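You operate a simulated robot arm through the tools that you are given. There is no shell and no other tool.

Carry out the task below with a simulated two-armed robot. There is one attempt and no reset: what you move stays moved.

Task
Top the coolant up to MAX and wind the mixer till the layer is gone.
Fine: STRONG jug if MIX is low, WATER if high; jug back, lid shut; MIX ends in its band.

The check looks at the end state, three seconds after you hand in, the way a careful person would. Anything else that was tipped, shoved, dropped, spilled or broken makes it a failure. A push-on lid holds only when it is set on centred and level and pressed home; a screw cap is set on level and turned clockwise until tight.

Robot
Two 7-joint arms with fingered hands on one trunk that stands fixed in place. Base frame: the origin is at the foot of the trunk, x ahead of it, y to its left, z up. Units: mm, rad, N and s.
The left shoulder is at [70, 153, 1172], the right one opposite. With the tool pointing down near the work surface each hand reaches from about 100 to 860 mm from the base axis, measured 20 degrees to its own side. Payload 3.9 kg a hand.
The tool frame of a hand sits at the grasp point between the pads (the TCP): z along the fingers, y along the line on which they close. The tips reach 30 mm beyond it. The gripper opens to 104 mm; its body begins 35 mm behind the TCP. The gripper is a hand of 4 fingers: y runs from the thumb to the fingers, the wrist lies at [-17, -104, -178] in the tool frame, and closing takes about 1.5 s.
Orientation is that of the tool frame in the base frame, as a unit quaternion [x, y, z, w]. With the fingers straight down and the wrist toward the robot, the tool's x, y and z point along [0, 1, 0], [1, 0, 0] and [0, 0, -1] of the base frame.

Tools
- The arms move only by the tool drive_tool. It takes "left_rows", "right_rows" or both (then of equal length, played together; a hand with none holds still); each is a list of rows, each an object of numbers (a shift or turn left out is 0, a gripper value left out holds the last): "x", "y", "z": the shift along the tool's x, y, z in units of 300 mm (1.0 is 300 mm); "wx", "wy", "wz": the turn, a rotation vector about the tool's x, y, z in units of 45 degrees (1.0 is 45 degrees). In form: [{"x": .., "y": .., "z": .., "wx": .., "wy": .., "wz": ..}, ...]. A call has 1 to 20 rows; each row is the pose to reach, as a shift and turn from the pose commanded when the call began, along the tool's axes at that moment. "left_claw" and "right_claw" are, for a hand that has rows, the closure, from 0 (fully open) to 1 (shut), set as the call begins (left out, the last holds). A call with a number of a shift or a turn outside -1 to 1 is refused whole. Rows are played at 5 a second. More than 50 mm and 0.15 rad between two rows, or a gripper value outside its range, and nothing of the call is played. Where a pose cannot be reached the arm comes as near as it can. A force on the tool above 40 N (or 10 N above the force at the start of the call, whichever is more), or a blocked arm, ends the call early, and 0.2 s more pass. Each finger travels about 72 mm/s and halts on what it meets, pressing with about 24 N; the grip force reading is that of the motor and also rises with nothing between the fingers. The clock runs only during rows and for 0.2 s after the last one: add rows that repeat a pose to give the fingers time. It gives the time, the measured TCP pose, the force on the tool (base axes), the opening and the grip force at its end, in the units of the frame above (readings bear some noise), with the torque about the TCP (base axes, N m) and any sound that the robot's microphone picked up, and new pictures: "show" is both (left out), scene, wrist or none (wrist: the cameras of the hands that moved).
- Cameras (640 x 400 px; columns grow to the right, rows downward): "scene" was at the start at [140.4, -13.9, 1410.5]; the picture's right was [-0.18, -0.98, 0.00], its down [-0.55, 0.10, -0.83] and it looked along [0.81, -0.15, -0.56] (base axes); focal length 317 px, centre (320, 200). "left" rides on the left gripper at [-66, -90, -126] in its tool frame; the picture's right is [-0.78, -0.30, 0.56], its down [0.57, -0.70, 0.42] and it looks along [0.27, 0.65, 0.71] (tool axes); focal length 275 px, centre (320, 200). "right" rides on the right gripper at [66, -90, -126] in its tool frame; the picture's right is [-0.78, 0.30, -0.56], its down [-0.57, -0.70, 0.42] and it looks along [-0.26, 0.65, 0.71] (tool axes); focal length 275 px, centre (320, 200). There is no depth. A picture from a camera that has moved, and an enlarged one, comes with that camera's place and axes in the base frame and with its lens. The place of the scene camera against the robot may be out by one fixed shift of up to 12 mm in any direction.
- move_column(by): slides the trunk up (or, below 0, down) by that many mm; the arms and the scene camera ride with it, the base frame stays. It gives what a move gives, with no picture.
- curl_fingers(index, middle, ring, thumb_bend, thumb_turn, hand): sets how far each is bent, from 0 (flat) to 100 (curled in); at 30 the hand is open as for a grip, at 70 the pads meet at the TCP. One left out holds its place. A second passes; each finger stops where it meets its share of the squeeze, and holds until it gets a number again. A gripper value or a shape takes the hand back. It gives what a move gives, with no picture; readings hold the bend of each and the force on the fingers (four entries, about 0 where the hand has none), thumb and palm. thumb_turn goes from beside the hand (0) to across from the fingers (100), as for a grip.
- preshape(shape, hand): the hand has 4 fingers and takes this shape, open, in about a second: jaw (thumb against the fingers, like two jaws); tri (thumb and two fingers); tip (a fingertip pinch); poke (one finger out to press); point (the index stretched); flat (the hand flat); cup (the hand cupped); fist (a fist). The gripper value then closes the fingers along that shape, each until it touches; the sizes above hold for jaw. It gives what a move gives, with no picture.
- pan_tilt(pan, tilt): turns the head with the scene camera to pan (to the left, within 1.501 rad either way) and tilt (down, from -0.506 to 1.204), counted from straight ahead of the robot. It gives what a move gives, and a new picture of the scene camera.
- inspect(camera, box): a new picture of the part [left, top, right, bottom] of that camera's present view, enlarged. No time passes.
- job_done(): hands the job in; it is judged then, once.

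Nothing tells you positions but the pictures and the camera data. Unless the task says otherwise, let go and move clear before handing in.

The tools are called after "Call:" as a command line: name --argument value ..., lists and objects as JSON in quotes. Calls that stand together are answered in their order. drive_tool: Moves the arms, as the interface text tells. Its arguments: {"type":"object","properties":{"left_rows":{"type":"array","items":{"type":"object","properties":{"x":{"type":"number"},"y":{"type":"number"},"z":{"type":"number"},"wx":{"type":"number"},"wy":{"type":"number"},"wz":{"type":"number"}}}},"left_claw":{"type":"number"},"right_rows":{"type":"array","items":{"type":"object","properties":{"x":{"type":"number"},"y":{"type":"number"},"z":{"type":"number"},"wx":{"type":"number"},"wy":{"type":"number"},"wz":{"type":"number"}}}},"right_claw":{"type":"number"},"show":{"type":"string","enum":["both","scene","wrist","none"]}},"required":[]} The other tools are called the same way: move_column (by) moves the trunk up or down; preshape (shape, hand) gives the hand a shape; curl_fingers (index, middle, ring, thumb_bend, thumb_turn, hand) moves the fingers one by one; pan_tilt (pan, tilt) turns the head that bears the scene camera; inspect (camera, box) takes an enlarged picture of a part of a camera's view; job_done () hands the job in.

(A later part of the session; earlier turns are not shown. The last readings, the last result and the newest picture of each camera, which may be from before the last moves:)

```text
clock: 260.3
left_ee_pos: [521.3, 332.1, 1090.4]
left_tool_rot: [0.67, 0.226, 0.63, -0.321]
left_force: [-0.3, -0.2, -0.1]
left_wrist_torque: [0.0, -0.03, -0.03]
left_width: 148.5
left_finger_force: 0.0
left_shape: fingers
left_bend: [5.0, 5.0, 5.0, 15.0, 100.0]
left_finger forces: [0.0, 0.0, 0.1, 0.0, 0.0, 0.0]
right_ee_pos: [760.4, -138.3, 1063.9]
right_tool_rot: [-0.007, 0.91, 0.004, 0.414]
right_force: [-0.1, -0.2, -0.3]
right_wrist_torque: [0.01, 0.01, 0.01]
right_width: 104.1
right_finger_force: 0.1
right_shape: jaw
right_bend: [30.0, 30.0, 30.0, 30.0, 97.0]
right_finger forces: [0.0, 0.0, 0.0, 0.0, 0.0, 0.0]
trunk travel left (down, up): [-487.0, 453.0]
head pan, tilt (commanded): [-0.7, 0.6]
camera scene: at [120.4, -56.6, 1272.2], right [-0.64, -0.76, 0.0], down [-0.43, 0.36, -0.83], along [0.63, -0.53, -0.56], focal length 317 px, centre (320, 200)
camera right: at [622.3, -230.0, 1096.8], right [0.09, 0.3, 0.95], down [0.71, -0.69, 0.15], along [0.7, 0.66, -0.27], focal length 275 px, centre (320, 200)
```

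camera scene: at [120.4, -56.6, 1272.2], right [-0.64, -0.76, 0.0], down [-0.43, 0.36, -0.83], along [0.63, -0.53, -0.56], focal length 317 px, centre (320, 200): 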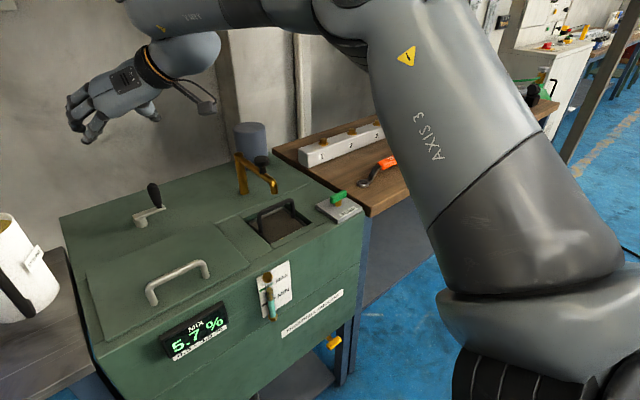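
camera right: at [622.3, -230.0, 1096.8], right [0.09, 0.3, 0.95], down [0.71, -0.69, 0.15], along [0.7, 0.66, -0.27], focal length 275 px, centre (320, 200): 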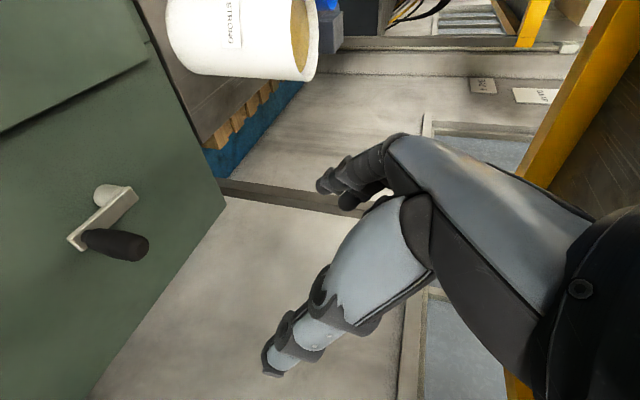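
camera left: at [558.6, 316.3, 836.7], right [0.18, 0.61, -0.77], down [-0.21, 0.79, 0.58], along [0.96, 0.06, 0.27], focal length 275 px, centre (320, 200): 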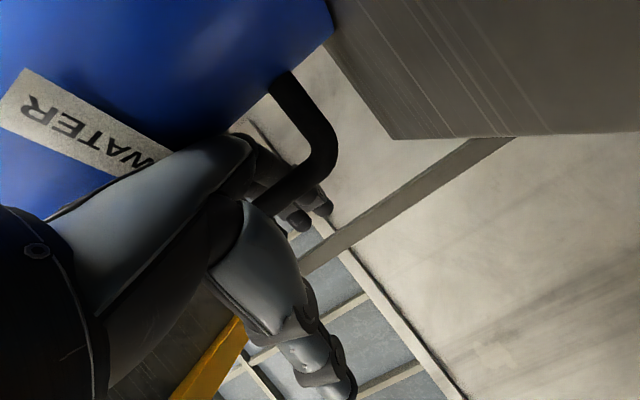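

The arm now works well over the crank. I'll half-close the right hand and move to a point just behind the knob, then re-measure.

Call:
drive_tool --right_rows '[{"x": 0.06, "y": -0.01, "z": 0.03}, {"x": 0.13, "y": -0.02, "z": 0.065}, {"x": 0.2, "y": -0.03, "z": 0.1}, {"x": 0.27, "y": -0.04, "z": 0.14}, {"x": 0.33, "y": -0.045, "z": 0.17}, {"x": 0.37, "y": -0.049, "z": 0.193}, {"x": 0.37, "y": -0.049, "z": 0.193}]' --right_claw 0.45 --show "both"

```text
clock: 261.9
left_ee_pos: [520.8, 332.5, 1092.1]
left_tool_rot: [0.67, 0.227, 0.63, -0.32]
left_force: [-0.1, 0.1, -0.5]
left_wrist_torque: [-0.01, -0.02, 0.0]
left_width: 148.5
left_finger_force: 0.1
left_shape: fingers
left_bend: [5.0, 5.0, 5.0, 15.0, 100.0]
left_finger forces: [0.0, 0.0, 0.0, 0.0, 0.1, 0.1]
right_ee_pos: [728.3, -152.7, 941.2]
right_tool_rot: [-0.007, 0.91, 0.003, 0.415]
right_force: [0.0, -0.9, 0.5]
right_wrist_torque: [0.03, -0.06, 0.01]
right_width: 57.6
right_finger_force: 0.0
right_shape: jaw
right_bend: [73.0, 42.0, 39.0, 66.0, 99.0]
right_finger forces: [0.0, 0.0, 0.0, 0.0, 0.1, 0.1]
trunk travel left (down, up): [-487.0, 453.0]
head pan, tilt (commanded): [-0.7, 0.6]
camera scene: at [120.7, -56.1, 1272.2], right [-0.64, -0.76, 0.0], down [-0.43, 0.36, -0.83], along [0.63, -0.53, -0.56], focal length 317 px, centre (320, 200)
camera right: at [591.4, -244.3, 973.9], right [0.08, 0.3, 0.95], down [0.71, -0.69, 0.15], along [0.7, 0.66, -0.27], focal length 275 px, centre (320, 200)
```

scene: 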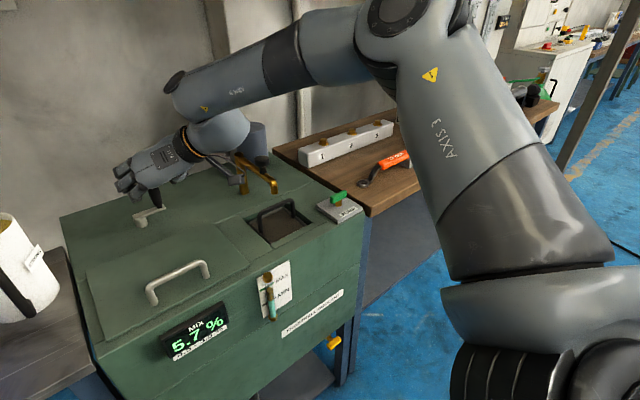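
right: 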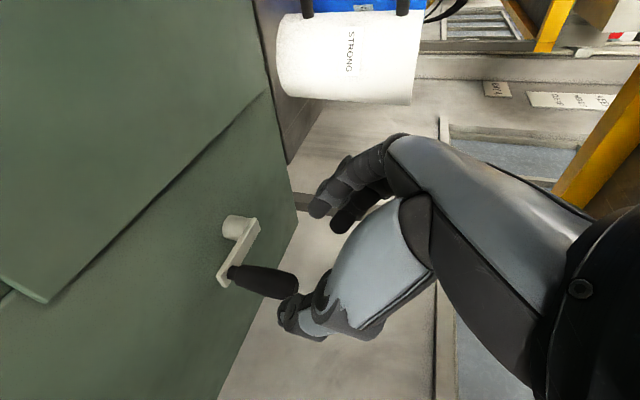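

The knob is at (793, −153), z 848–904, and the hub at about (793, −107), so the radius is about 47 mm. I'll set a moderate finger opening and advance over the knob.

Call:
curl_fingers --hand "right" --index 45 --middle 45 --ring 45 --thumb_bend 42 --thumb_turn 100

Call:
drive_tool --right_rows '[{"z": 0.05, "x": 0.0}, {"z": 0.1, "x": -0.01}, {"z": 0.15, "x": -0.02}, {"z": 0.19, "x": -0.02}, {"z": 0.225, "x": -0.02}, {"z": 0.225, "x": -0.02}]' --show "both"

```text
clock: 262.9
left_ee_pos: [522.1, 331.5, 1091.7]
left_tool_rot: [0.67, 0.226, 0.63, -0.32]
left_force: [-0.6, -0.5, 0.4]
left_wrist_torque: [0.0, 0.02, 0.0]
left_width: 148.7
left_finger_force: 0.1
left_shape: fingers
left_bend: [5.0, 5.0, 5.0, 15.0, 100.0]
left_finger forces: [0.0, 0.0, 0.0, 0.1, 0.1, 0.1]
right_ee_pos: [730.3, -152.5, 940.2]
right_tool_rot: [-0.006, 0.911, 0.004, 0.413]
right_force: [0.6, 0.3, -0.4]
right_wrist_torque: [0.03, -0.01, -0.03]
right_width: 69.9
right_finger_force: 0.1
right_shape: fingers
right_bend: [45.0, 45.0, 45.0, 42.0, 99.0]
right_finger forces: [0.1, 0.0, 0.1, 0.0, 0.0, 0.1]
trunk travel left (down, up): [-487.0, 453.0]
head pan, tilt (commanded): [-0.7, 0.6]
```

```text
clock: 264.3
left_ee_pos: [521.4, 333.1, 1091.3]
left_tool_rot: [0.67, 0.227, 0.63, -0.32]
left_force: [-0.4, 0.2, -0.2]
left_wrist_torque: [0.03, 0.0, -0.03]
left_width: 148.4
left_finger_force: 0.1
left_shape: fingers
left_bend: [5.0, 5.0, 5.0, 15.0, 100.0]
left_finger forces: [0.1, 0.1, 0.0, 0.1, 0.1, 0.0]
right_ee_pos: [784.9, -151.9, 901.2]
right_tool_rot: [-0.008, 0.91, 0.005, 0.414]
right_force: [0.2, 0.3, 0.0]
right_wrist_torque: [0.02, -0.02, -0.03]
right_width: 70.0
right_finger_force: 0.1
right_shape: fingers
right_bend: [45.0, 45.0, 45.0, 42.0, 99.0]
right_finger forces: [0.0, 0.0, 0.1, 0.0, 0.0, 0.1]
trunk travel left (down, up): [-487.0, 453.0]
head pan, tilt (commanded): [-0.7, 0.6]
camera scene: at [120.6, -56.3, 1272.2], right [-0.64, -0.76, 0.0], down [-0.43, 0.36, -0.83], along [0.63, -0.53, -0.56], focal length 317 px, centre (320, 200)
camera right: at [647.9, -243.4, 934.6], right [0.08, 0.3, 0.95], down [0.71, -0.69, 0.15], along [0.7, 0.66, -0.27], focal length 275 px, centre (320, 200)
```

scene: 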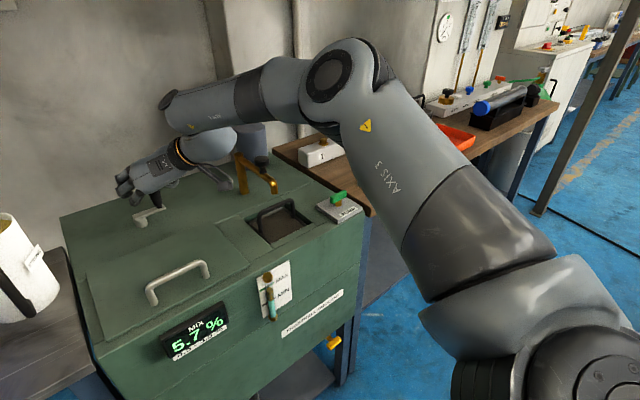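
right: 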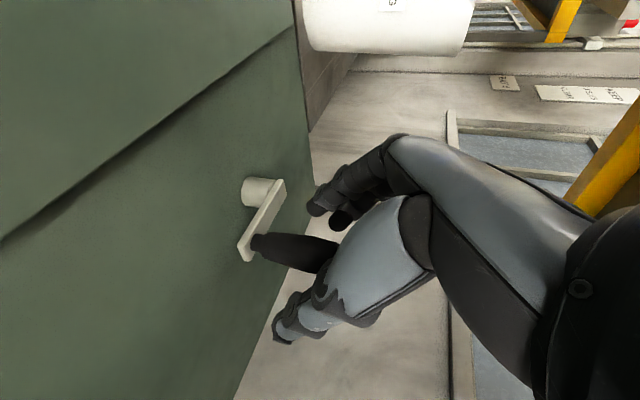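

The knob is between thumb and fingers. I'll go slightly deeper and close on it.

Call:
drive_tool --right_rows '[{"x": 0.009, "y": -0.002, "z": 0.02}, {"x": 0.017, "y": -0.003, "z": 0.041}, {"x": 0.017, "y": -0.003, "z": 0.041}]' --show "none"

Call:
drive_tool --right_rows '[{"z": 0}, {"z": 0}, {"z": 0}, {"z": 0}, {"z": 0}, {"z": 0}, {"z": 0}]' --right_claw 1.0 --show "both"

```text
clock: 265.1
left_ee_pos: [522.2, 332.4, 1093.0]
left_tool_rot: [0.669, 0.226, 0.631, -0.321]
left_force: [0.3, 0.1, 0.3]
left_wrist_torque: [0.02, 0.0, 0.01]
left_width: 148.6
left_finger_force: 0.0
left_shape: fingers
left_bend: [5.0, 5.0, 5.0, 15.0, 100.0]
left_finger forces: [0.0, 0.0, 0.0, 0.0, 0.0, 0.0]
right_ee_pos: [791.3, -153.2, 890.2]
right_tool_rot: [-0.007, 0.91, 0.004, 0.414]
right_force: [0.3, -0.4, -0.1]
right_wrist_torque: [0.0, -0.01, -0.02]
right_width: 69.7
right_finger_force: 0.1
right_shape: fingers
right_bend: [45.0, 45.0, 45.0, 42.0, 99.0]
right_finger forces: [0.1, 0.0, 0.0, 0.0, 0.0, 0.0]
trunk travel left (down, up): [-487.0, 453.0]
head pan, tilt (commanded): [-0.7, 0.6]
```

```text
clock: 266.7
left_ee_pos: [522.6, 333.3, 1091.2]
left_tool_rot: [0.67, 0.226, 0.63, -0.32]
left_force: [0.1, 0.2, 0.7]
left_wrist_torque: [0.03, -0.03, 0.04]
left_width: 148.4
left_finger_force: 0.1
left_shape: fingers
left_bend: [5.0, 5.0, 5.0, 15.0, 100.0]
left_finger forces: [0.0, 0.0, 0.0, 0.0, 0.1, 0.1]
right_ee_pos: [790.9, -152.8, 890.3]
right_tool_rot: [-0.006, 0.91, 0.004, 0.414]
right_force: [0.9, -1.3, -1.3]
right_wrist_torque: [0.04, 0.0, 0.03]
right_width: 2.8
right_finger_force: 24.2
right_shape: jaw
right_bend: [72.0, 70.0, 70.0, 78.0, 100.0]
right_finger forces: [0.1, 0.1, 0.0, 0.1, 0.4, 0.0]
trunk travel left (down, up): [-487.0, 453.0]
head pan, tilt (commanded): [-0.7, 0.6]
camera scene: at [121.0, -56.3, 1272.2], right [-0.64, -0.77, 0.0], down [-0.43, 0.36, -0.82], along [0.63, -0.53, -0.57], focal length 317 px, centre (320, 200)
camera right: at [653.7, -244.5, 922.6], right [0.08, 0.3, 0.95], down [0.71, -0.69, 0.15], along [0.7, 0.66, -0.27], focal length 275 px, centre (320, 200)
```

scene: 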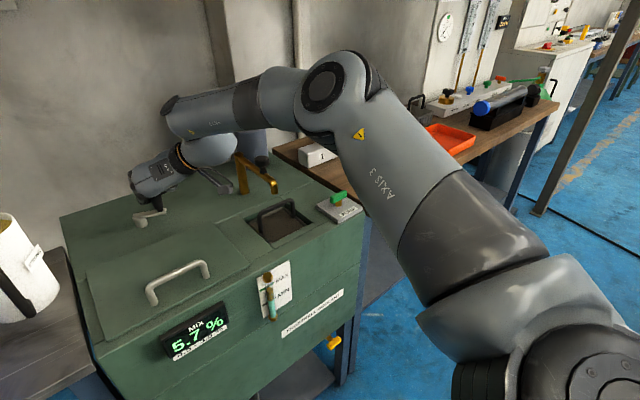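
right: 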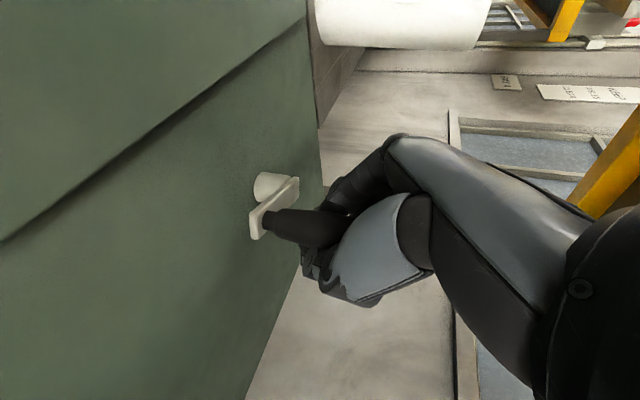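

The knob is caged in the closed hand. I'll test a quarter turn (clockwise from above), slowly.

Call:
drive_tool --right_rows '[{"x": 0.02, "y": 0.004, "z": -0.023}, {"x": 0.039, "y": 0.013, "z": -0.045}, {"x": 0.057, "y": 0.029, "z": -0.065}, {"x": 0.072, "y": 0.048, "z": -0.083}, {"x": 0.085, "y": 0.072, "z": -0.097}, {"x": 0.094, "y": 0.099, "z": -0.108}, {"x": 0.1, "y": 0.128, "z": -0.114}, {"x": 0.101, "y": 0.159, "z": -0.116}, {"x": 0.101, "y": 0.159, "z": -0.116}]' --show "both"

```text
clock: 268.2
left_ee_pos: [529.3, 332.4, 1088.7]
left_tool_rot: [0.672, 0.225, 0.629, -0.319]
left_force: [-0.3, 0.4, 0.5]
left_wrist_torque: [-0.01, -0.04, -0.03]
left_width: 148.7
left_finger_force: 0.1
left_shape: fingers
left_bend: [5.0, 5.0, 5.0, 15.0, 100.0]
left_finger forces: [0.1, 0.0, 0.0, 0.0, 0.0, 0.1]
right_ee_pos: [755.8, -123.7, 891.5]
right_tool_rot: [-0.001, 0.908, 0.0, 0.419]
right_force: [29.2, 5.1, -6.5]
right_wrist_torque: [0.07, -0.25, -0.17]
right_width: 2.3
right_finger_force: 24.4
right_shape: jaw
right_bend: [72.0, 70.0, 70.0, 78.0, 100.0]
right_finger forces: [15.3, 0.0, 0.0, 0.1, 21.4, 0.0]
trunk travel left (down, up): [-487.0, 453.0]
head pan, tilt (commanded): [-0.7, 0.6]
stopped in row 7 (right hand): the force on the tool passed its limit at 41 N (the readings are from after the stop); the commanded pose is now the measured one
camera scene: at [127.9, -55.7, 1271.2], right [-0.64, -0.76, 0.0], down [-0.44, 0.36, -0.82], along [0.63, -0.53, -0.57], focal length 317 px, centre (320, 200)
camera right: at [616.8, -212.9, 922.6], right [0.08, 0.3, 0.95], down [0.7, -0.7, 0.16], along [0.71, 0.65, -0.26], focal length 275 px, centre (320, 200)
```

scene: 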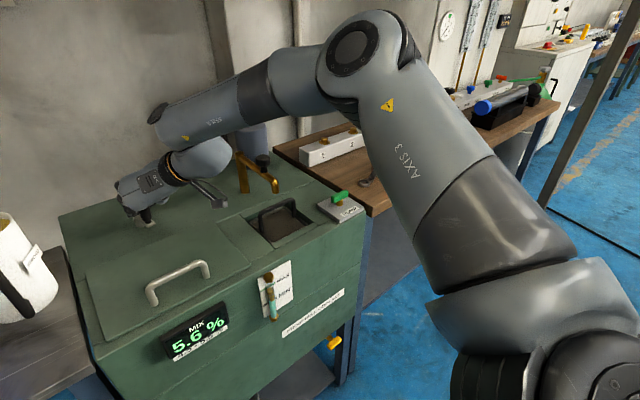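
right: 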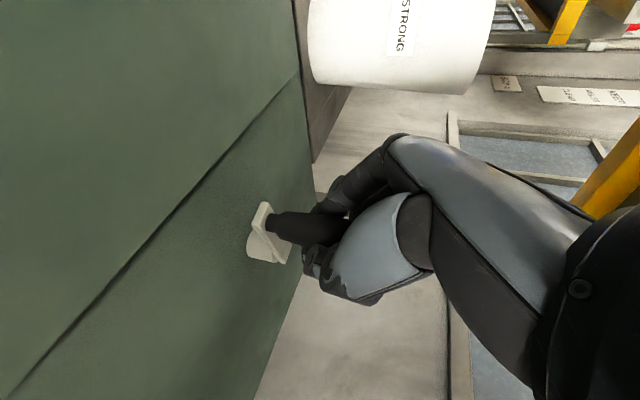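

The crank turns and MIX already dropped to 5.6 %. The true circle is smaller (about 38 mm around (791, −115)), so I'll continue with that path for one turn.

Call:
drive_tool --right_rows '[{"x": 0.005, "y": 0.052, "z": -0.006}, {"x": -0.006, "y": 0.097, "z": 0.007}, {"x": -0.029, "y": 0.134, "z": 0.033}, {"x": -0.057, "y": 0.153, "z": 0.067}, {"x": -0.09, "y": 0.155, "z": 0.106}, {"x": -0.119, "y": 0.137, "z": 0.14}, {"x": -0.143, "y": 0.103, "z": 0.168}, {"x": -0.156, "y": 0.058, "z": 0.183}, {"x": -0.157, "y": 0.008, "z": 0.184}, {"x": -0.145, "y": -0.037, "z": 0.17}, {"x": -0.123, "y": -0.074, "z": 0.144}, {"x": -0.094, "y": -0.093, "z": 0.11}, {"x": -0.061, "y": -0.095, "z": 0.072}, {"x": -0.032, "y": -0.077, "z": 0.038}, {"x": -0.008, "y": -0.043, "z": 0.01}, {"x": 0.004, "y": -0.001, "z": -0.005}]' --show "both"

```text
clock: 271.6
left_ee_pos: [520.9, 332.3, 1092.8]
left_tool_rot: [0.671, 0.225, 0.63, -0.32]
left_force: [0.1, 0.2, 0.0]
left_wrist_torque: [0.0, 0.0, -0.01]
left_width: 148.4
left_finger_force: 0.1
left_shape: fingers
left_bend: [5.0, 5.0, 5.0, 15.0, 100.0]
left_finger forces: [0.0, 0.0, 0.0, 0.1, 0.0, 0.1]
right_ee_pos: [747.0, -121.7, 894.7]
right_tool_rot: [-0.003, 0.908, 0.002, 0.419]
right_force: [-0.5, 0.2, 1.0]
right_wrist_torque: [0.01, 0.01, 0.02]
right_width: 2.1
right_finger_force: 23.9
right_shape: jaw
right_bend: [72.0, 70.0, 70.0, 79.0, 100.0]
right_finger forces: [0.0, 0.0, 0.1, 0.0, 0.1, 0.0]
trunk travel left (down, up): [-487.0, 453.0]
head pan, tilt (commanded): [-0.7, 0.6]
camera scene: at [120.9, -55.7, 1272.2], right [-0.64, -0.77, 0.0], down [-0.43, 0.36, -0.83], along [0.63, -0.53, -0.56], focal length 317 px, centre (320, 200)
camera right: at [607.4, -212.1, 926.2], right [0.08, 0.3, 0.95], down [0.7, -0.7, 0.16], along [0.71, 0.65, -0.26], focal length 275 px, centre (320, 200)
```

scene: 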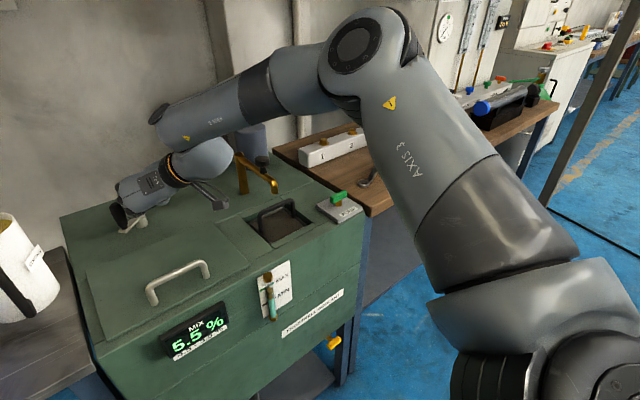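
right: 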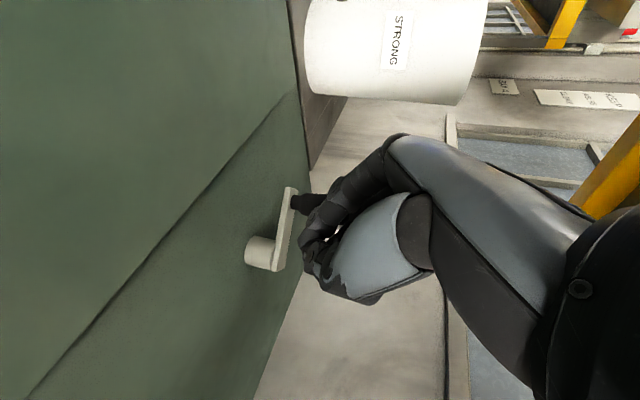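

MIX is at 5.5 % now; the knob slipped out of the cage after about a turn. I'll lift the hand, open it, and look at the crank to re-grip properly.

Call:
drive_tool --right_rows '[{"x": -0.06, "z": -0.06}, {"x": -0.12, "z": -0.12}, {"x": -0.16, "z": -0.2}, {"x": -0.17, "z": -0.28}, {"x": -0.17, "z": -0.28}, {"x": -0.17, "z": -0.28}]' --right_claw 0 --show "both"

Call:
inspect --camera "scene" --box '[80, 160, 320, 340]'

```text
clock: 273.0
left_ee_pos: [520.7, 333.1, 1092.1]
left_tool_rot: [0.67, 0.225, 0.631, -0.32]
left_force: [0.0, -0.4, 0.4]
left_wrist_torque: [-0.01, 0.02, -0.01]
left_width: 148.4
left_finger_force: 0.0
left_shape: fingers
left_bend: [5.0, 5.0, 5.0, 15.0, 100.0]
left_finger forces: [0.0, 0.0, 0.1, 0.1, 0.0, 0.0]
right_ee_pos: [715.3, -122.0, 987.1]
right_tool_rot: [-0.002, 0.908, 0.002, 0.418]
right_force: [-0.2, 0.0, -0.3]
right_wrist_torque: [0.0, -0.03, 0.01]
right_width: 103.8
right_finger_force: 0.1
right_shape: jaw
right_bend: [30.0, 30.0, 30.0, 30.0, 97.0]
right_finger forces: [0.0, 0.0, 0.1, 0.0, 0.0, 0.0]
trunk travel left (down, up): [-487.0, 453.0]
head pan, tilt (commanded): [-0.7, 0.6]
camera scene: at [120.4, -56.2, 1272.2], right [-0.64, -0.76, 0.0], down [-0.43, 0.36, -0.83], along [0.63, -0.53, -0.56], focal length 317 px, centre (320, 200)
camera right: at [575.1, -212.0, 1019.0], right [0.08, 0.3, 0.95], down [0.7, -0.7, 0.16], along [0.71, 0.65, -0.26], focal length 275 px, centre (320, 200)
```

scene: 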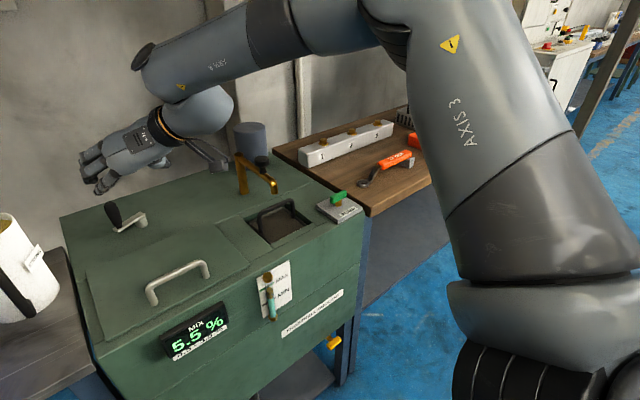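
right: 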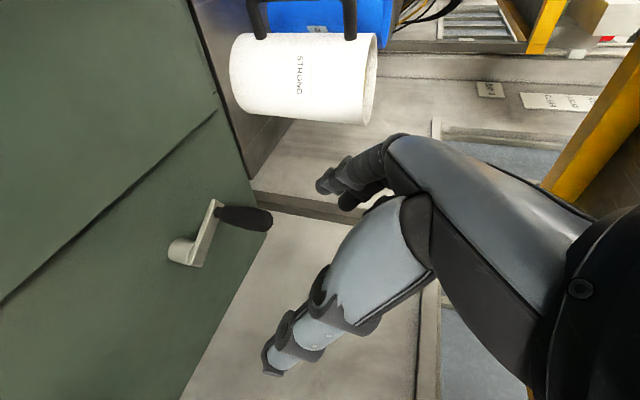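

```text
2.22 times, centred on (200, 250) of scene
camera zoom: at [120.4, -56.2, 1272.2], right [-0.64, -0.76, 0.0], down [-0.43, 0.36, -0.83], along [0.63, -0.53, -0.56], focal length 704 px, centre (587, 89)
```

zoom: 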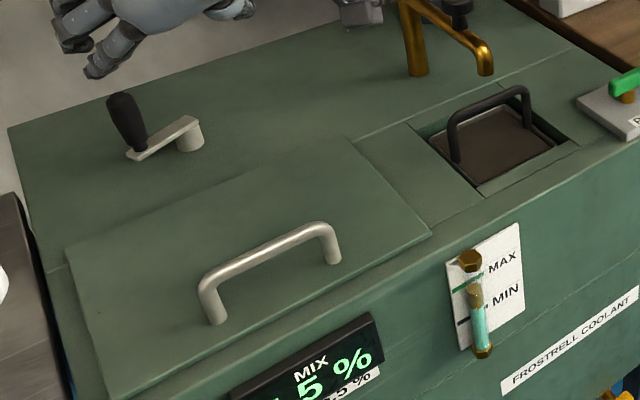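

The gauge layer is thinner. The knob is now at about (765, −70). I'll position the open hand behind it and check.

Call:
drive_tool --right_rows '[{"x": 0.03, "y": 0.045, "z": 0.03}, {"x": 0.065, "y": 0.09, "z": 0.065}, {"x": 0.1, "y": 0.135, "z": 0.1}, {"x": 0.133, "y": 0.18, "z": 0.132}, {"x": 0.133, "y": 0.18, "z": 0.132}]' --show "wrist"

```text
clock: 274.2
left_ee_pos: [521.4, 332.1, 1092.2]
left_tool_rot: [0.67, 0.225, 0.631, -0.32]
left_force: [-0.5, -0.6, -0.1]
left_wrist_torque: [0.01, -0.01, 0.01]
left_width: 148.4
left_finger_force: 0.1
left_shape: fingers
left_bend: [5.0, 5.0, 5.0, 15.0, 100.0]
left_finger forces: [0.1, 0.0, 0.0, 0.0, 0.1, 0.0]
right_ee_pos: [720.4, -68.5, 930.6]
right_tool_rot: [-0.003, 0.908, 0.003, 0.418]
right_force: [-0.6, -0.9, -0.6]
right_wrist_torque: [0.0, -0.04, -0.03]
right_width: 103.8
right_finger_force: 0.1
right_shape: jaw
right_bend: [30.0, 30.0, 30.0, 30.0, 97.0]
right_finger forces: [0.0, 0.1, 0.0, 0.0, 0.0, 0.0]
trunk travel left (down, up): [-487.0, 453.0]
head pan, tilt (commanded): [-0.7, 0.6]
camera right: at [580.0, -157.9, 963.3], right [0.08, 0.3, 0.95], down [0.7, -0.7, 0.16], along [0.71, 0.65, -0.26], focal length 275 px, centre (320, 200)
```

right: 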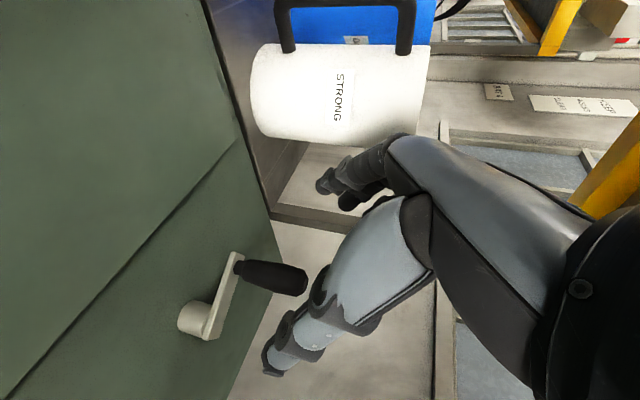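

Call:
drive_tool --right_rows '[{"x": 0.001, "y": -0.007, "z": 0.05}, {"x": 0.002, "y": -0.014, "z": 0.1}, {"x": 0.004, "y": -0.022, "z": 0.15}, {"x": 0.004, "y": -0.022, "z": 0.177}, {"x": 0.004, "y": -0.022, "z": 0.177}]' --show "wrist"

```text
clock: 275.4
left_ee_pos: [521.9, 332.8, 1092.5]
left_tool_rot: [0.67, 0.225, 0.63, -0.321]
left_force: [0.6, 0.2, -0.3]
left_wrist_torque: [-0.03, -0.02, 0.03]
left_width: 148.4
left_finger_force: 0.1
left_shape: fingers
left_bend: [5.0, 5.0, 5.0, 15.0, 100.0]
left_finger forces: [0.0, 0.0, 0.0, 0.0, 0.1, 0.1]
right_ee_pos: [760.8, -73.9, 896.0]
right_tool_rot: [-0.003, 0.908, 0.002, 0.418]
right_force: [0.0, -0.3, -0.3]
right_wrist_torque: [-0.01, 0.03, -0.02]
right_width: 103.8
right_finger_force: 0.1
right_shape: jaw
right_bend: [30.0, 30.0, 30.0, 30.0, 97.0]
right_finger forces: [0.0, 0.0, 0.1, 0.0, 0.0, 0.0]
trunk travel left (down, up): [-487.0, 453.0]
head pan, tilt (commanded): [-0.7, 0.6]
camera right: at [621.8, -164.5, 926.4], right [0.08, 0.3, 0.95], down [0.7, -0.7, 0.16], along [0.71, 0.65, -0.26], focal length 275 px, centre (320, 200)
```

right: 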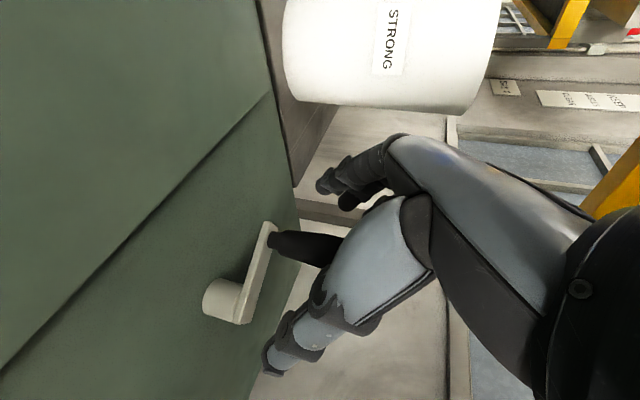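

The knob passes right through the grasp point. Closing.

Call:
drive_tool --right_rows '[{"z": 0}, {"z": 0}, {"z": 0}, {"z": 0}, {"z": 0}, {"z": 0}, {"z": 0}, {"z": 0}, {"z": 0}]' --right_claw 1.0 --show "wrist"

```text
clock: 277.4
left_ee_pos: [522.7, 332.5, 1092.0]
left_tool_rot: [0.67, 0.225, 0.63, -0.321]
left_force: [-0.4, -0.2, 0.0]
left_wrist_torque: [0.02, -0.02, 0.01]
left_width: 148.6
left_finger_force: 0.0
left_shape: fingers
left_bend: [5.0, 5.0, 5.0, 15.0, 100.0]
left_finger forces: [0.0, 0.0, 0.0, 0.0, 0.0, 0.0]
right_ee_pos: [760.9, -74.6, 894.6]
right_tool_rot: [-0.002, 0.908, 0.003, 0.419]
right_force: [0.1, -1.9, -0.8]
right_wrist_torque: [0.02, 0.05, -0.07]
right_width: 14.4
right_finger_force: 23.9
right_shape: jaw
right_bend: [73.0, 60.0, 64.0, 73.0, 100.0]
right_finger forces: [12.6, 5.8, 0.1, 0.1, 21.1, 0.0]
trunk travel left (down, up): [-487.0, 453.0]
head pan, tilt (commanded): [-0.7, 0.6]
camera right: at [622.2, -165.0, 926.3], right [0.08, 0.3, 0.95], down [0.7, -0.7, 0.16], along [0.71, 0.65, -0.26], focal length 275 px, centre (320, 200)
```

right: 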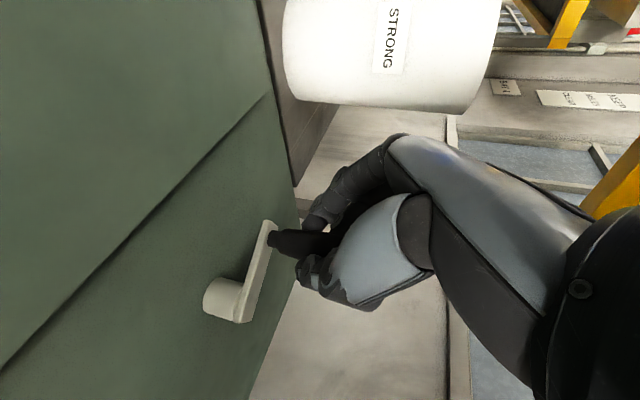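

Firm grip this time. I'll turn a small arc and use the forces to refine the crank's center.

Call:
drive_tool --right_rows '[{"x": -0.016, "y": 0.001, "z": 0.019}, {"x": -0.032, "y": 0.0, "z": 0.037}, {"x": -0.049, "y": -0.007, "z": 0.057}, {"x": -0.064, "y": -0.018, "z": 0.074}, {"x": -0.064, "y": -0.018, "z": 0.074}]' --show "none"

```text
clock: 278.6
left_ee_pos: [523.0, 335.0, 1091.0]
left_tool_rot: [0.671, 0.225, 0.63, -0.319]
left_force: [-0.5, -0.5, 0.3]
left_wrist_torque: [0.01, 0.0, -0.01]
left_width: 148.4
left_finger_force: 0.0
left_shape: fingers
left_bend: [5.0, 5.0, 5.0, 15.0, 100.0]
left_finger forces: [0.0, 0.0, 0.0, 0.0, 0.1, 0.1]
right_ee_pos: [789.2, -78.2, 895.3]
right_tool_rot: [-0.004, 0.909, 0.002, 0.418]
right_force: [3.5, 15.2, -4.3]
right_wrist_torque: [0.26, 0.0, 0.18]
right_width: 15.4
right_finger_force: 23.5
right_shape: jaw
right_bend: [73.0, 57.0, 64.0, 75.0, 100.0]
right_finger forces: [19.5, 8.5, 0.0, 0.0, 15.2, 0.1]
trunk travel left (down, up): [-487.0, 453.0]
head pan, tilt (commanded): [-0.7, 0.6]
```

The center refines to about (775, −117), radius 45. Next half turn.

Call:
drive_tool --right_rows '[{"x": -0.013, "y": 0.008, "z": 0.015}, {"x": -0.026, "y": -0.006, "z": 0.031}, {"x": -0.049, "y": -0.045, "z": 0.057}, {"x": -0.062, "y": -0.093, "z": 0.072}, {"x": -0.063, "y": -0.144, "z": 0.073}, {"x": -0.053, "y": -0.194, "z": 0.061}, {"x": -0.032, "y": -0.235, "z": 0.037}, {"x": -0.003, "y": -0.262, "z": 0.004}, {"x": 0.03, "y": -0.273, "z": -0.035}]' --show "none"

```text
clock: 280.6
left_ee_pos: [521.9, 332.1, 1092.5]
left_tool_rot: [0.67, 0.225, 0.63, -0.321]
left_force: [-0.6, -0.3, -0.5]
left_wrist_torque: [0.0, 0.0, 0.05]
left_width: 148.5
left_finger_force: 0.0
left_shape: fingers
left_bend: [5.0, 5.0, 5.0, 15.0, 100.0]
left_finger forces: [0.0, 0.0, 0.0, 0.1, 0.0, 0.0]
right_ee_pos: [778.1, -159.7, 895.5]
right_tool_rot: [-0.006, 0.909, 0.004, 0.417]
right_force: [-0.9, -2.1, -4.5]
right_wrist_torque: [-0.05, 0.09, -0.03]
right_width: 13.4
right_finger_force: 24.3
right_shape: jaw
right_bend: [73.0, 60.0, 64.0, 73.0, 100.0]
right_finger forces: [13.9, 5.8, 0.0, 0.0, 21.7, 0.1]
trunk travel left (down, up): [-487.0, 453.0]
head pan, tilt (commanded): [-0.7, 0.6]
```

The model fits (forces near zero). Now a full turn in one go.

Call:
drive_tool --right_rows '[{"x": 0.033, "y": 0.007, "z": -0.039}, {"x": 0.064, "y": 0.032, "z": -0.074}, {"x": 0.086, "y": 0.07, "z": -0.1}, {"x": 0.099, "y": 0.118, "z": -0.115}, {"x": 0.1, "y": 0.17, "z": -0.116}, {"x": 0.09, "y": 0.219, "z": -0.104}, {"x": 0.069, "y": 0.26, "z": -0.08}, {"x": 0.04, "y": 0.288, "z": -0.046}, {"x": 0.007, "y": 0.299, "z": -0.008}, {"x": -0.027, "y": 0.291, "z": 0.031}, {"x": -0.057, "y": 0.267, "z": 0.066}, {"x": -0.079, "y": 0.228, "z": 0.092}, {"x": -0.092, "y": 0.18, "z": 0.107}, {"x": -0.093, "y": 0.129, "z": 0.108}, {"x": -0.083, "y": 0.079, "z": 0.096}, {"x": -0.062, "y": 0.038, "z": 0.072}, {"x": -0.033, "y": 0.011, "z": 0.038}, {"x": 0, "y": 0, "z": 0}]' --show "both"

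Call:
inspect --camera "scene" --box '[140, 250, 360, 370]'

```text
clock: 284.4
left_ee_pos: [522.4, 332.8, 1091.3]
left_tool_rot: [0.67, 0.227, 0.63, -0.32]
left_force: [0.0, -0.3, -1.0]
left_wrist_torque: [0.04, 0.01, -0.01]
left_width: 148.6
left_finger_force: 0.1
left_shape: fingers
left_bend: [5.0, 5.0, 5.0, 15.0, 100.0]
left_finger forces: [0.0, 0.0, 0.1, 0.0, 0.0, 0.0]
right_ee_pos: [776.9, -160.0, 895.2]
right_tool_rot: [-0.003, 0.909, 0.002, 0.417]
right_force: [-0.8, -1.5, -1.3]
right_wrist_torque: [0.02, 0.06, 0.02]
right_width: 13.7
right_finger_force: 24.3
right_shape: jaw
right_bend: [73.0, 60.0, 64.0, 73.0, 100.0]
right_finger forces: [14.5, 7.0, 0.0, 0.0, 21.8, 0.1]
trunk travel left (down, up): [-487.0, 453.0]
head pan, tilt (commanded): [-0.7, 0.6]
camera scene: at [120.6, -56.2, 1272.2], right [-0.64, -0.77, 0.0], down [-0.43, 0.36, -0.83], along [0.63, -0.53, -0.56], focal length 317 px, centre (320, 200)
camera right: at [638.1, -251.5, 926.8], right [0.08, 0.3, 0.95], down [0.7, -0.69, 0.16], along [0.71, 0.66, -0.26], focal length 275 px, centre (320, 200)
```

scene: 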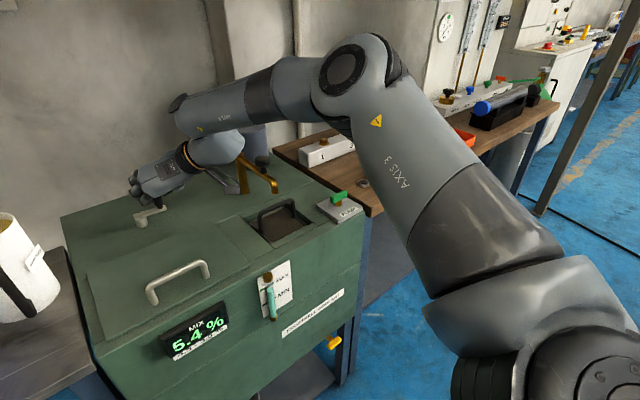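
right: 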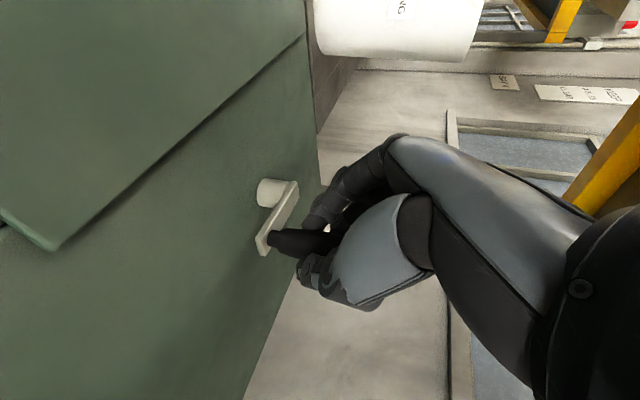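

```text
2.91 times, centred on (250, 310) of scene
camera zoom: at [120.6, -56.2, 1272.2], right [-0.64, -0.77, 0.0], down [-0.43, 0.36, -0.83], along [0.63, -0.53, -0.56], focal length 922 px, centre (524, -120)
```

zoom: 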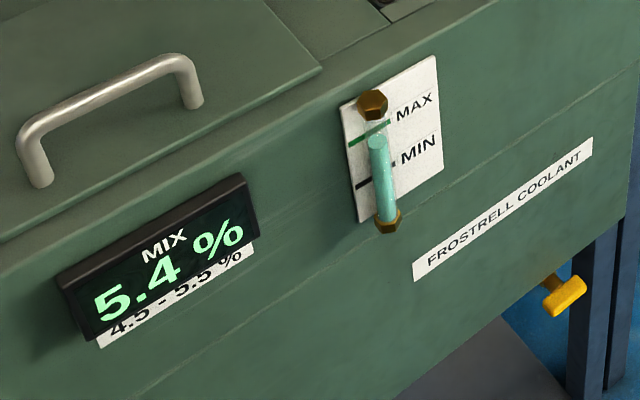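

MIX is 5.4 % (in band) and the gauge's layer looks gone. I'll zoom in on the gauge and wind another turn or two to be sure.

Call:
inspect --camera "scene" --box '[245, 255, 305, 330]'

Call:
drive_tool --right_rows '[{"x": 0.033, "y": 0.007, "z": -0.039}, {"x": 0.064, "y": 0.032, "z": -0.074}, {"x": 0.086, "y": 0.07, "z": -0.1}, {"x": 0.099, "y": 0.118, "z": -0.115}, {"x": 0.1, "y": 0.17, "z": -0.116}, {"x": 0.09, "y": 0.219, "z": -0.104}, {"x": 0.069, "y": 0.26, "z": -0.08}, {"x": 0.04, "y": 0.288, "z": -0.046}, {"x": 0.007, "y": 0.299, "z": -0.008}, {"x": -0.027, "y": 0.291, "z": 0.031}, {"x": -0.057, "y": 0.267, "z": 0.066}, {"x": -0.079, "y": 0.228, "z": 0.092}, {"x": -0.092, "y": 0.18, "z": 0.107}, {"x": -0.093, "y": 0.129, "z": 0.108}, {"x": -0.083, "y": 0.079, "z": 0.096}, {"x": -0.062, "y": 0.038, "z": 0.072}, {"x": -0.033, "y": 0.011, "z": 0.038}, {"x": 0, "y": 0, "z": 0}]' --show "none"

Call:
inspect --camera "scene" --box '[140, 250, 360, 370]'

```text
5.33 times, centred on (275, 292) of scene
camera zoom: at [120.6, -56.2, 1272.2], right [-0.64, -0.77, 0.0], down [-0.43, 0.36, -0.83], along [0.63, -0.53, -0.56], focal length 1690 px, centre (560, -293)
```

zoom: 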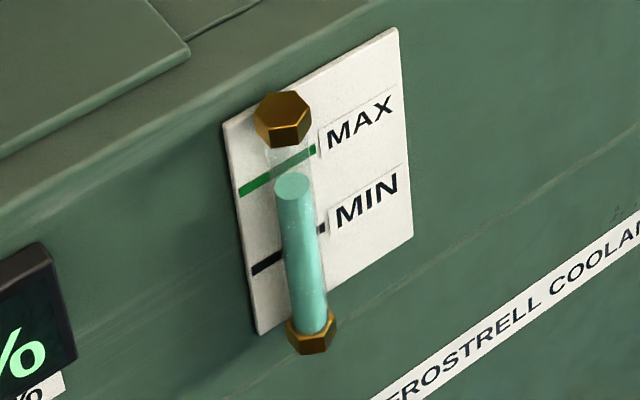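

```text
clock: 288.2
left_ee_pos: [520.7, 332.9, 1094.1]
left_tool_rot: [0.67, 0.226, 0.63, -0.321]
left_force: [0.3, -0.1, -0.6]
left_wrist_torque: [0.01, -0.03, 0.0]
left_width: 148.4
left_finger_force: 0.0
left_shape: fingers
left_bend: [5.0, 5.0, 5.0, 15.0, 100.0]
left_finger forces: [0.0, 0.0, 0.1, 0.0, 0.0, 0.0]
right_ee_pos: [775.4, -158.9, 895.3]
right_tool_rot: [-0.004, 0.909, 0.002, 0.417]
right_force: [-1.4, -2.3, 1.0]
right_wrist_torque: [0.0, 0.01, 0.0]
right_width: 13.9
right_finger_force: 23.9
right_shape: jaw
right_bend: [73.0, 60.0, 64.0, 73.0, 100.0]
right_finger forces: [14.3, 7.0, 0.0, 0.0, 22.2, 0.1]
trunk travel left (down, up): [-487.0, 453.0]
head pan, tilt (commanded): [-0.7, 0.6]
```

```text
2.91 times, centred on (250, 310) of scene
camera zoom: at [120.0, -56.5, 1272.2], right [-0.64, -0.77, 0.0], down [-0.43, 0.36, -0.83], along [0.63, -0.53, -0.56], focal length 922 px, centre (524, -120)
```

zoom: 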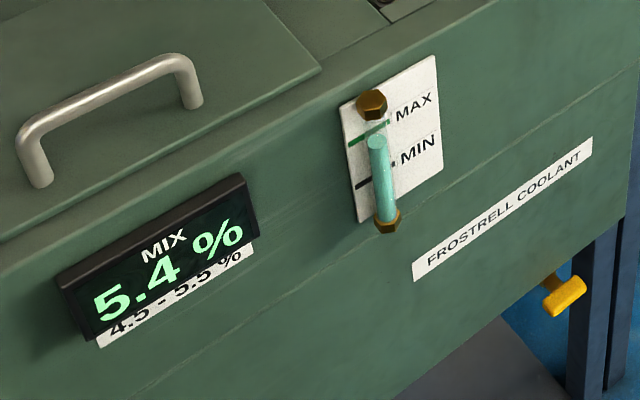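

MIX holds at 5.4 % within the 4.5–5.5 band and the layer is gone. I'll release the crank and retreat the right hand.

Call:
drive_tool --right_rows '[{"z": 0}, {"z": 0}, {"z": 0}, {"z": 0}, {"z": 0}, {"z": 0}, {"z": 0}, {"z": 0}, {"z": -0.05}, {"z": -0.12}, {"z": -0.2}, {"z": -0.28, "x": -0.05}, {"z": -0.34, "x": -0.12}, {"z": -0.4, "x": -0.2}]' --right_claw 0 --show "both"

```text
clock: 291.2
left_ee_pos: [520.7, 333.0, 1091.5]
left_tool_rot: [0.669, 0.225, 0.632, -0.32]
left_force: [-0.4, -0.8, -0.8]
left_wrist_torque: [-0.02, 0.02, -0.02]
left_width: 148.5
left_finger_force: 0.2
left_shape: fingers
left_bend: [5.0, 5.0, 5.0, 15.0, 100.0]
left_finger forces: [0.1, 0.0, 0.0, 0.0, 0.0, 0.0]
right_ee_pos: [724.7, -161.0, 1019.6]
right_tool_rot: [-0.003, 0.908, 0.001, 0.419]
right_force: [-0.6, 0.6, -1.2]
right_wrist_torque: [-0.02, 0.02, 0.0]
right_width: 103.4
right_finger_force: 0.0
right_shape: jaw
right_bend: [30.0, 30.0, 30.0, 30.0, 97.0]
right_finger forces: [0.0, 0.0, 0.0, 0.0, 0.0, 0.0]
trunk travel left (down, up): [-487.0, 453.0]
head pan, tilt (commanded): [-0.7, 0.6]
camera scene: at [119.9, -55.6, 1272.3], right [-0.64, -0.77, 0.0], down [-0.43, 0.36, -0.83], along [0.63, -0.53, -0.56], focal length 317 px, centre (320, 200)
camera right: at [584.3, -251.6, 1052.3], right [0.08, 0.3, 0.95], down [0.7, -0.7, 0.16], along [0.71, 0.65, -0.26], focal length 275 px, centre (320, 200)
```

scene: 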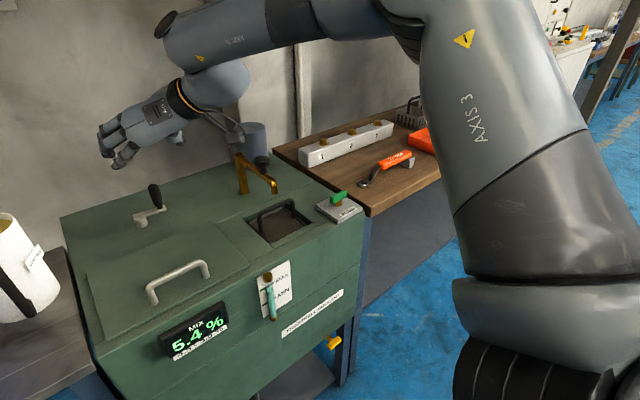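
right: 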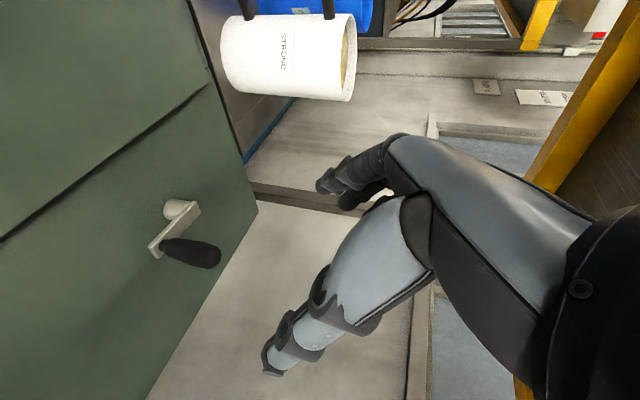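

Crank released. The white STRONG jug was nudged about 20 mm to the right earlier; with this arm posture I can push it gently back. I'll close the hand and move it above the machine's left side, next to the jug.

Call:
drive_tool --right_rows '[{"x": 0.0, "y": 0.08, "z": 0.0}, {"x": 0.02, "y": 0.16, "z": 0.0}, {"x": 0.06, "y": 0.24, "z": 0.01}, {"x": 0.11, "y": 0.31, "z": 0.02}, {"x": 0.15, "y": 0.36, "z": 0.03}, {"x": 0.19, "y": 0.39, "z": 0.035}, {"x": 0.228, "y": 0.4, "z": 0.041}, {"x": 0.228, "y": 0.4, "z": 0.041}]' --right_claw 1.0 --show "none"

Call:
pan_tilt --pan 0.0 --tilt 0.6

Call:
inspect --camera "right" --box '[0, 0, 640, 400]'

```text
clock: 293.0
left_ee_pos: [522.3, 332.3, 1091.1]
left_tool_rot: [0.67, 0.226, 0.631, -0.32]
left_force: [0.3, -0.3, 0.1]
left_wrist_torque: [0.0, 0.0, -0.04]
left_width: 148.3
left_finger_force: 0.1
left_shape: fingers
left_bend: [5.0, 5.0, 5.0, 15.0, 100.0]
left_finger forces: [0.0, 0.1, 0.1, 0.0, 0.0, 0.0]
right_ee_pos: [687.8, -42.2, 960.1]
right_tool_rot: [-0.003, 0.908, 0.002, 0.419]
right_force: [-0.1, -0.2, 0.5]
right_wrist_torque: [0.01, 0.03, 0.03]
right_width: 0.0
right_finger_force: 24.0
right_shape: jaw
right_bend: [70.0, 70.0, 70.0, 48.0, 100.0]
right_finger forces: [0.0, 0.0, 0.0, 0.1, 0.0, 0.1]
trunk travel left (down, up): [-487.0, 453.0]
head pan, tilt (commanded): [-0.7, 0.6]
```

```text
clock: 294.1
left_ee_pos: [522.4, 332.4, 1090.9]
left_tool_rot: [0.67, 0.226, 0.63, -0.32]
left_force: [-0.2, 0.0, 0.0]
left_wrist_torque: [0.0, 0.0, -0.02]
left_width: 148.6
left_finger_force: 0.0
left_shape: fingers
left_bend: [5.0, 5.0, 5.0, 15.0, 100.0]
left_finger forces: [0.1, 0.0, 0.0, 0.0, 0.0, 0.0]
right_ee_pos: [687.6, -43.7, 960.4]
right_tool_rot: [-0.004, 0.908, 0.001, 0.418]
right_force: [-0.5, 0.2, 0.1]
right_wrist_torque: [0.02, -0.01, -0.03]
right_width: 0.0
right_finger_force: 24.5
right_shape: jaw
right_bend: [70.0, 70.0, 70.0, 48.0, 100.0]
right_finger forces: [0.0, 0.1, 0.0, 0.1, 0.0, 0.0]
trunk travel left (down, up): [-487.0, 453.0]
head pan, tilt (commanded): [0.0, 0.6]
camera scene: at [141.7, 0.7, 1272.2], right [0.0, -1.0, 0.0], down [-0.57, 0.0, -0.82], along [0.82, 0.0, -0.57], focal length 317 px, centre (320, 200)
```

scene: 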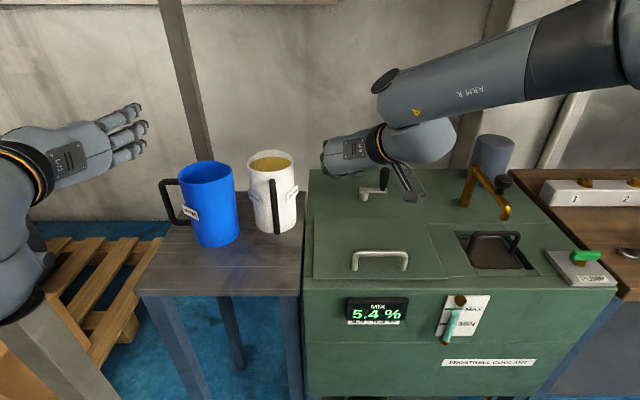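

```text
1.00 times, centred on (320, 200) of right (not enlarged: the box is as wide or as high as the picture)
camera zoom: at [548.6, -132.9, 991.7], right [0.08, 0.3, 0.95], down [0.7, -0.7, 0.16], along [0.71, 0.65, -0.26], focal length 275 px, centre (320, 200)
```

zoom: 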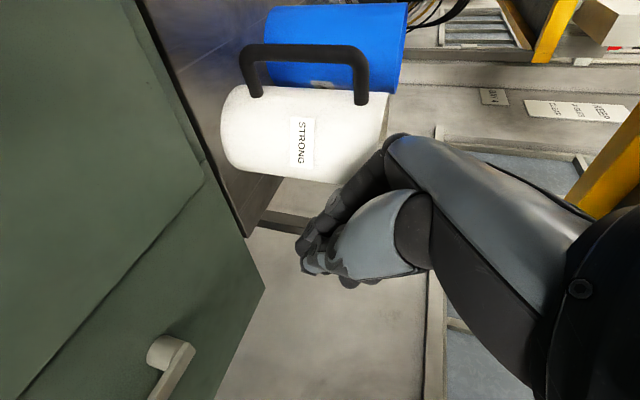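

I see both jugs standing on the table. I'll lower the closed right hand beside the white jug, then push slowly to the left until it's moved about 20 mm.

Call:
drive_tool --right_rows '[{"x": 0.04, "y": 0.03, "z": 0.04}, {"x": 0.09, "y": 0.06, "z": 0.09}, {"x": 0.14, "y": 0.09, "z": 0.15}, {"x": 0.181, "y": 0.11, "z": 0.198}, {"x": 0.181, "y": 0.143, "z": 0.198}, {"x": 0.181, "y": 0.143, "z": 0.198}]' --show "wrist"

Call:
inspect --camera "scene" --box '[160, 120, 400, 280]'

```text
clock: 295.5
left_ee_pos: [521.7, 333.2, 1091.1]
left_tool_rot: [0.67, 0.226, 0.63, -0.32]
left_force: [-0.2, 0.7, -0.3]
left_wrist_torque: [0.02, -0.01, 0.02]
left_width: 148.1
left_finger_force: 0.0
left_shape: fingers
left_bend: [5.0, 5.0, 5.0, 15.0, 100.0]
left_finger forces: [0.1, 0.0, 0.0, 0.0, 0.1, 0.0]
right_ee_pos: [699.1, -0.5, 881.2]
right_tool_rot: [-0.002, 0.908, 0.003, 0.419]
right_force: [1.0, 0.5, 0.3]
right_wrist_torque: [0.02, 0.0, 0.0]
right_width: 0.0
right_finger_force: 24.2
right_shape: jaw
right_bend: [70.0, 70.0, 70.0, 48.0, 100.0]
right_finger forces: [0.0, 0.0, 0.1, 0.1, 0.1, 0.0]
trunk travel left (down, up): [-487.0, 453.0]
head pan, tilt (commanded): [0.0, 0.6]
camera right: at [559.6, -91.0, 912.2], right [0.08, 0.3, 0.95], down [0.7, -0.7, 0.16], along [0.71, 0.65, -0.26], focal length 275 px, centre (320, 200)
```

right: 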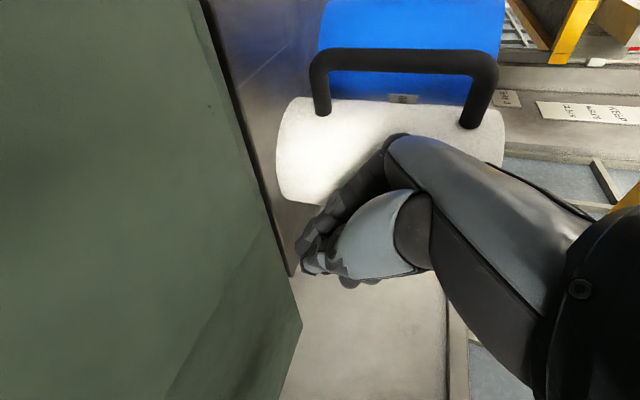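

```text
2.50 times, centred on (280, 200) of scene
camera zoom: at [141.9, 0.4, 1272.1], right [0.0, -1.0, 0.0], down [-0.57, 0.0, -0.82], along [0.82, 0.0, -0.57], focal length 792 px, centre (420, 200)
```

zoom: 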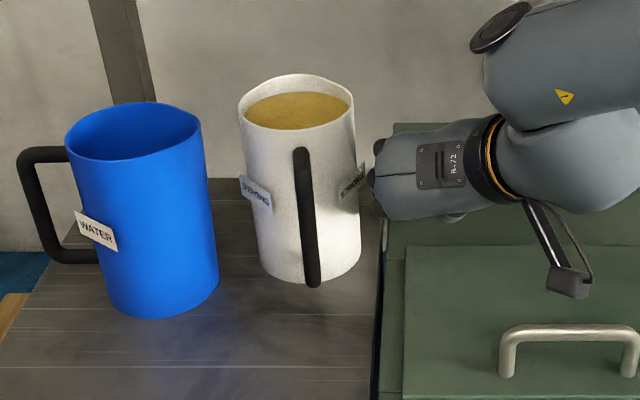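

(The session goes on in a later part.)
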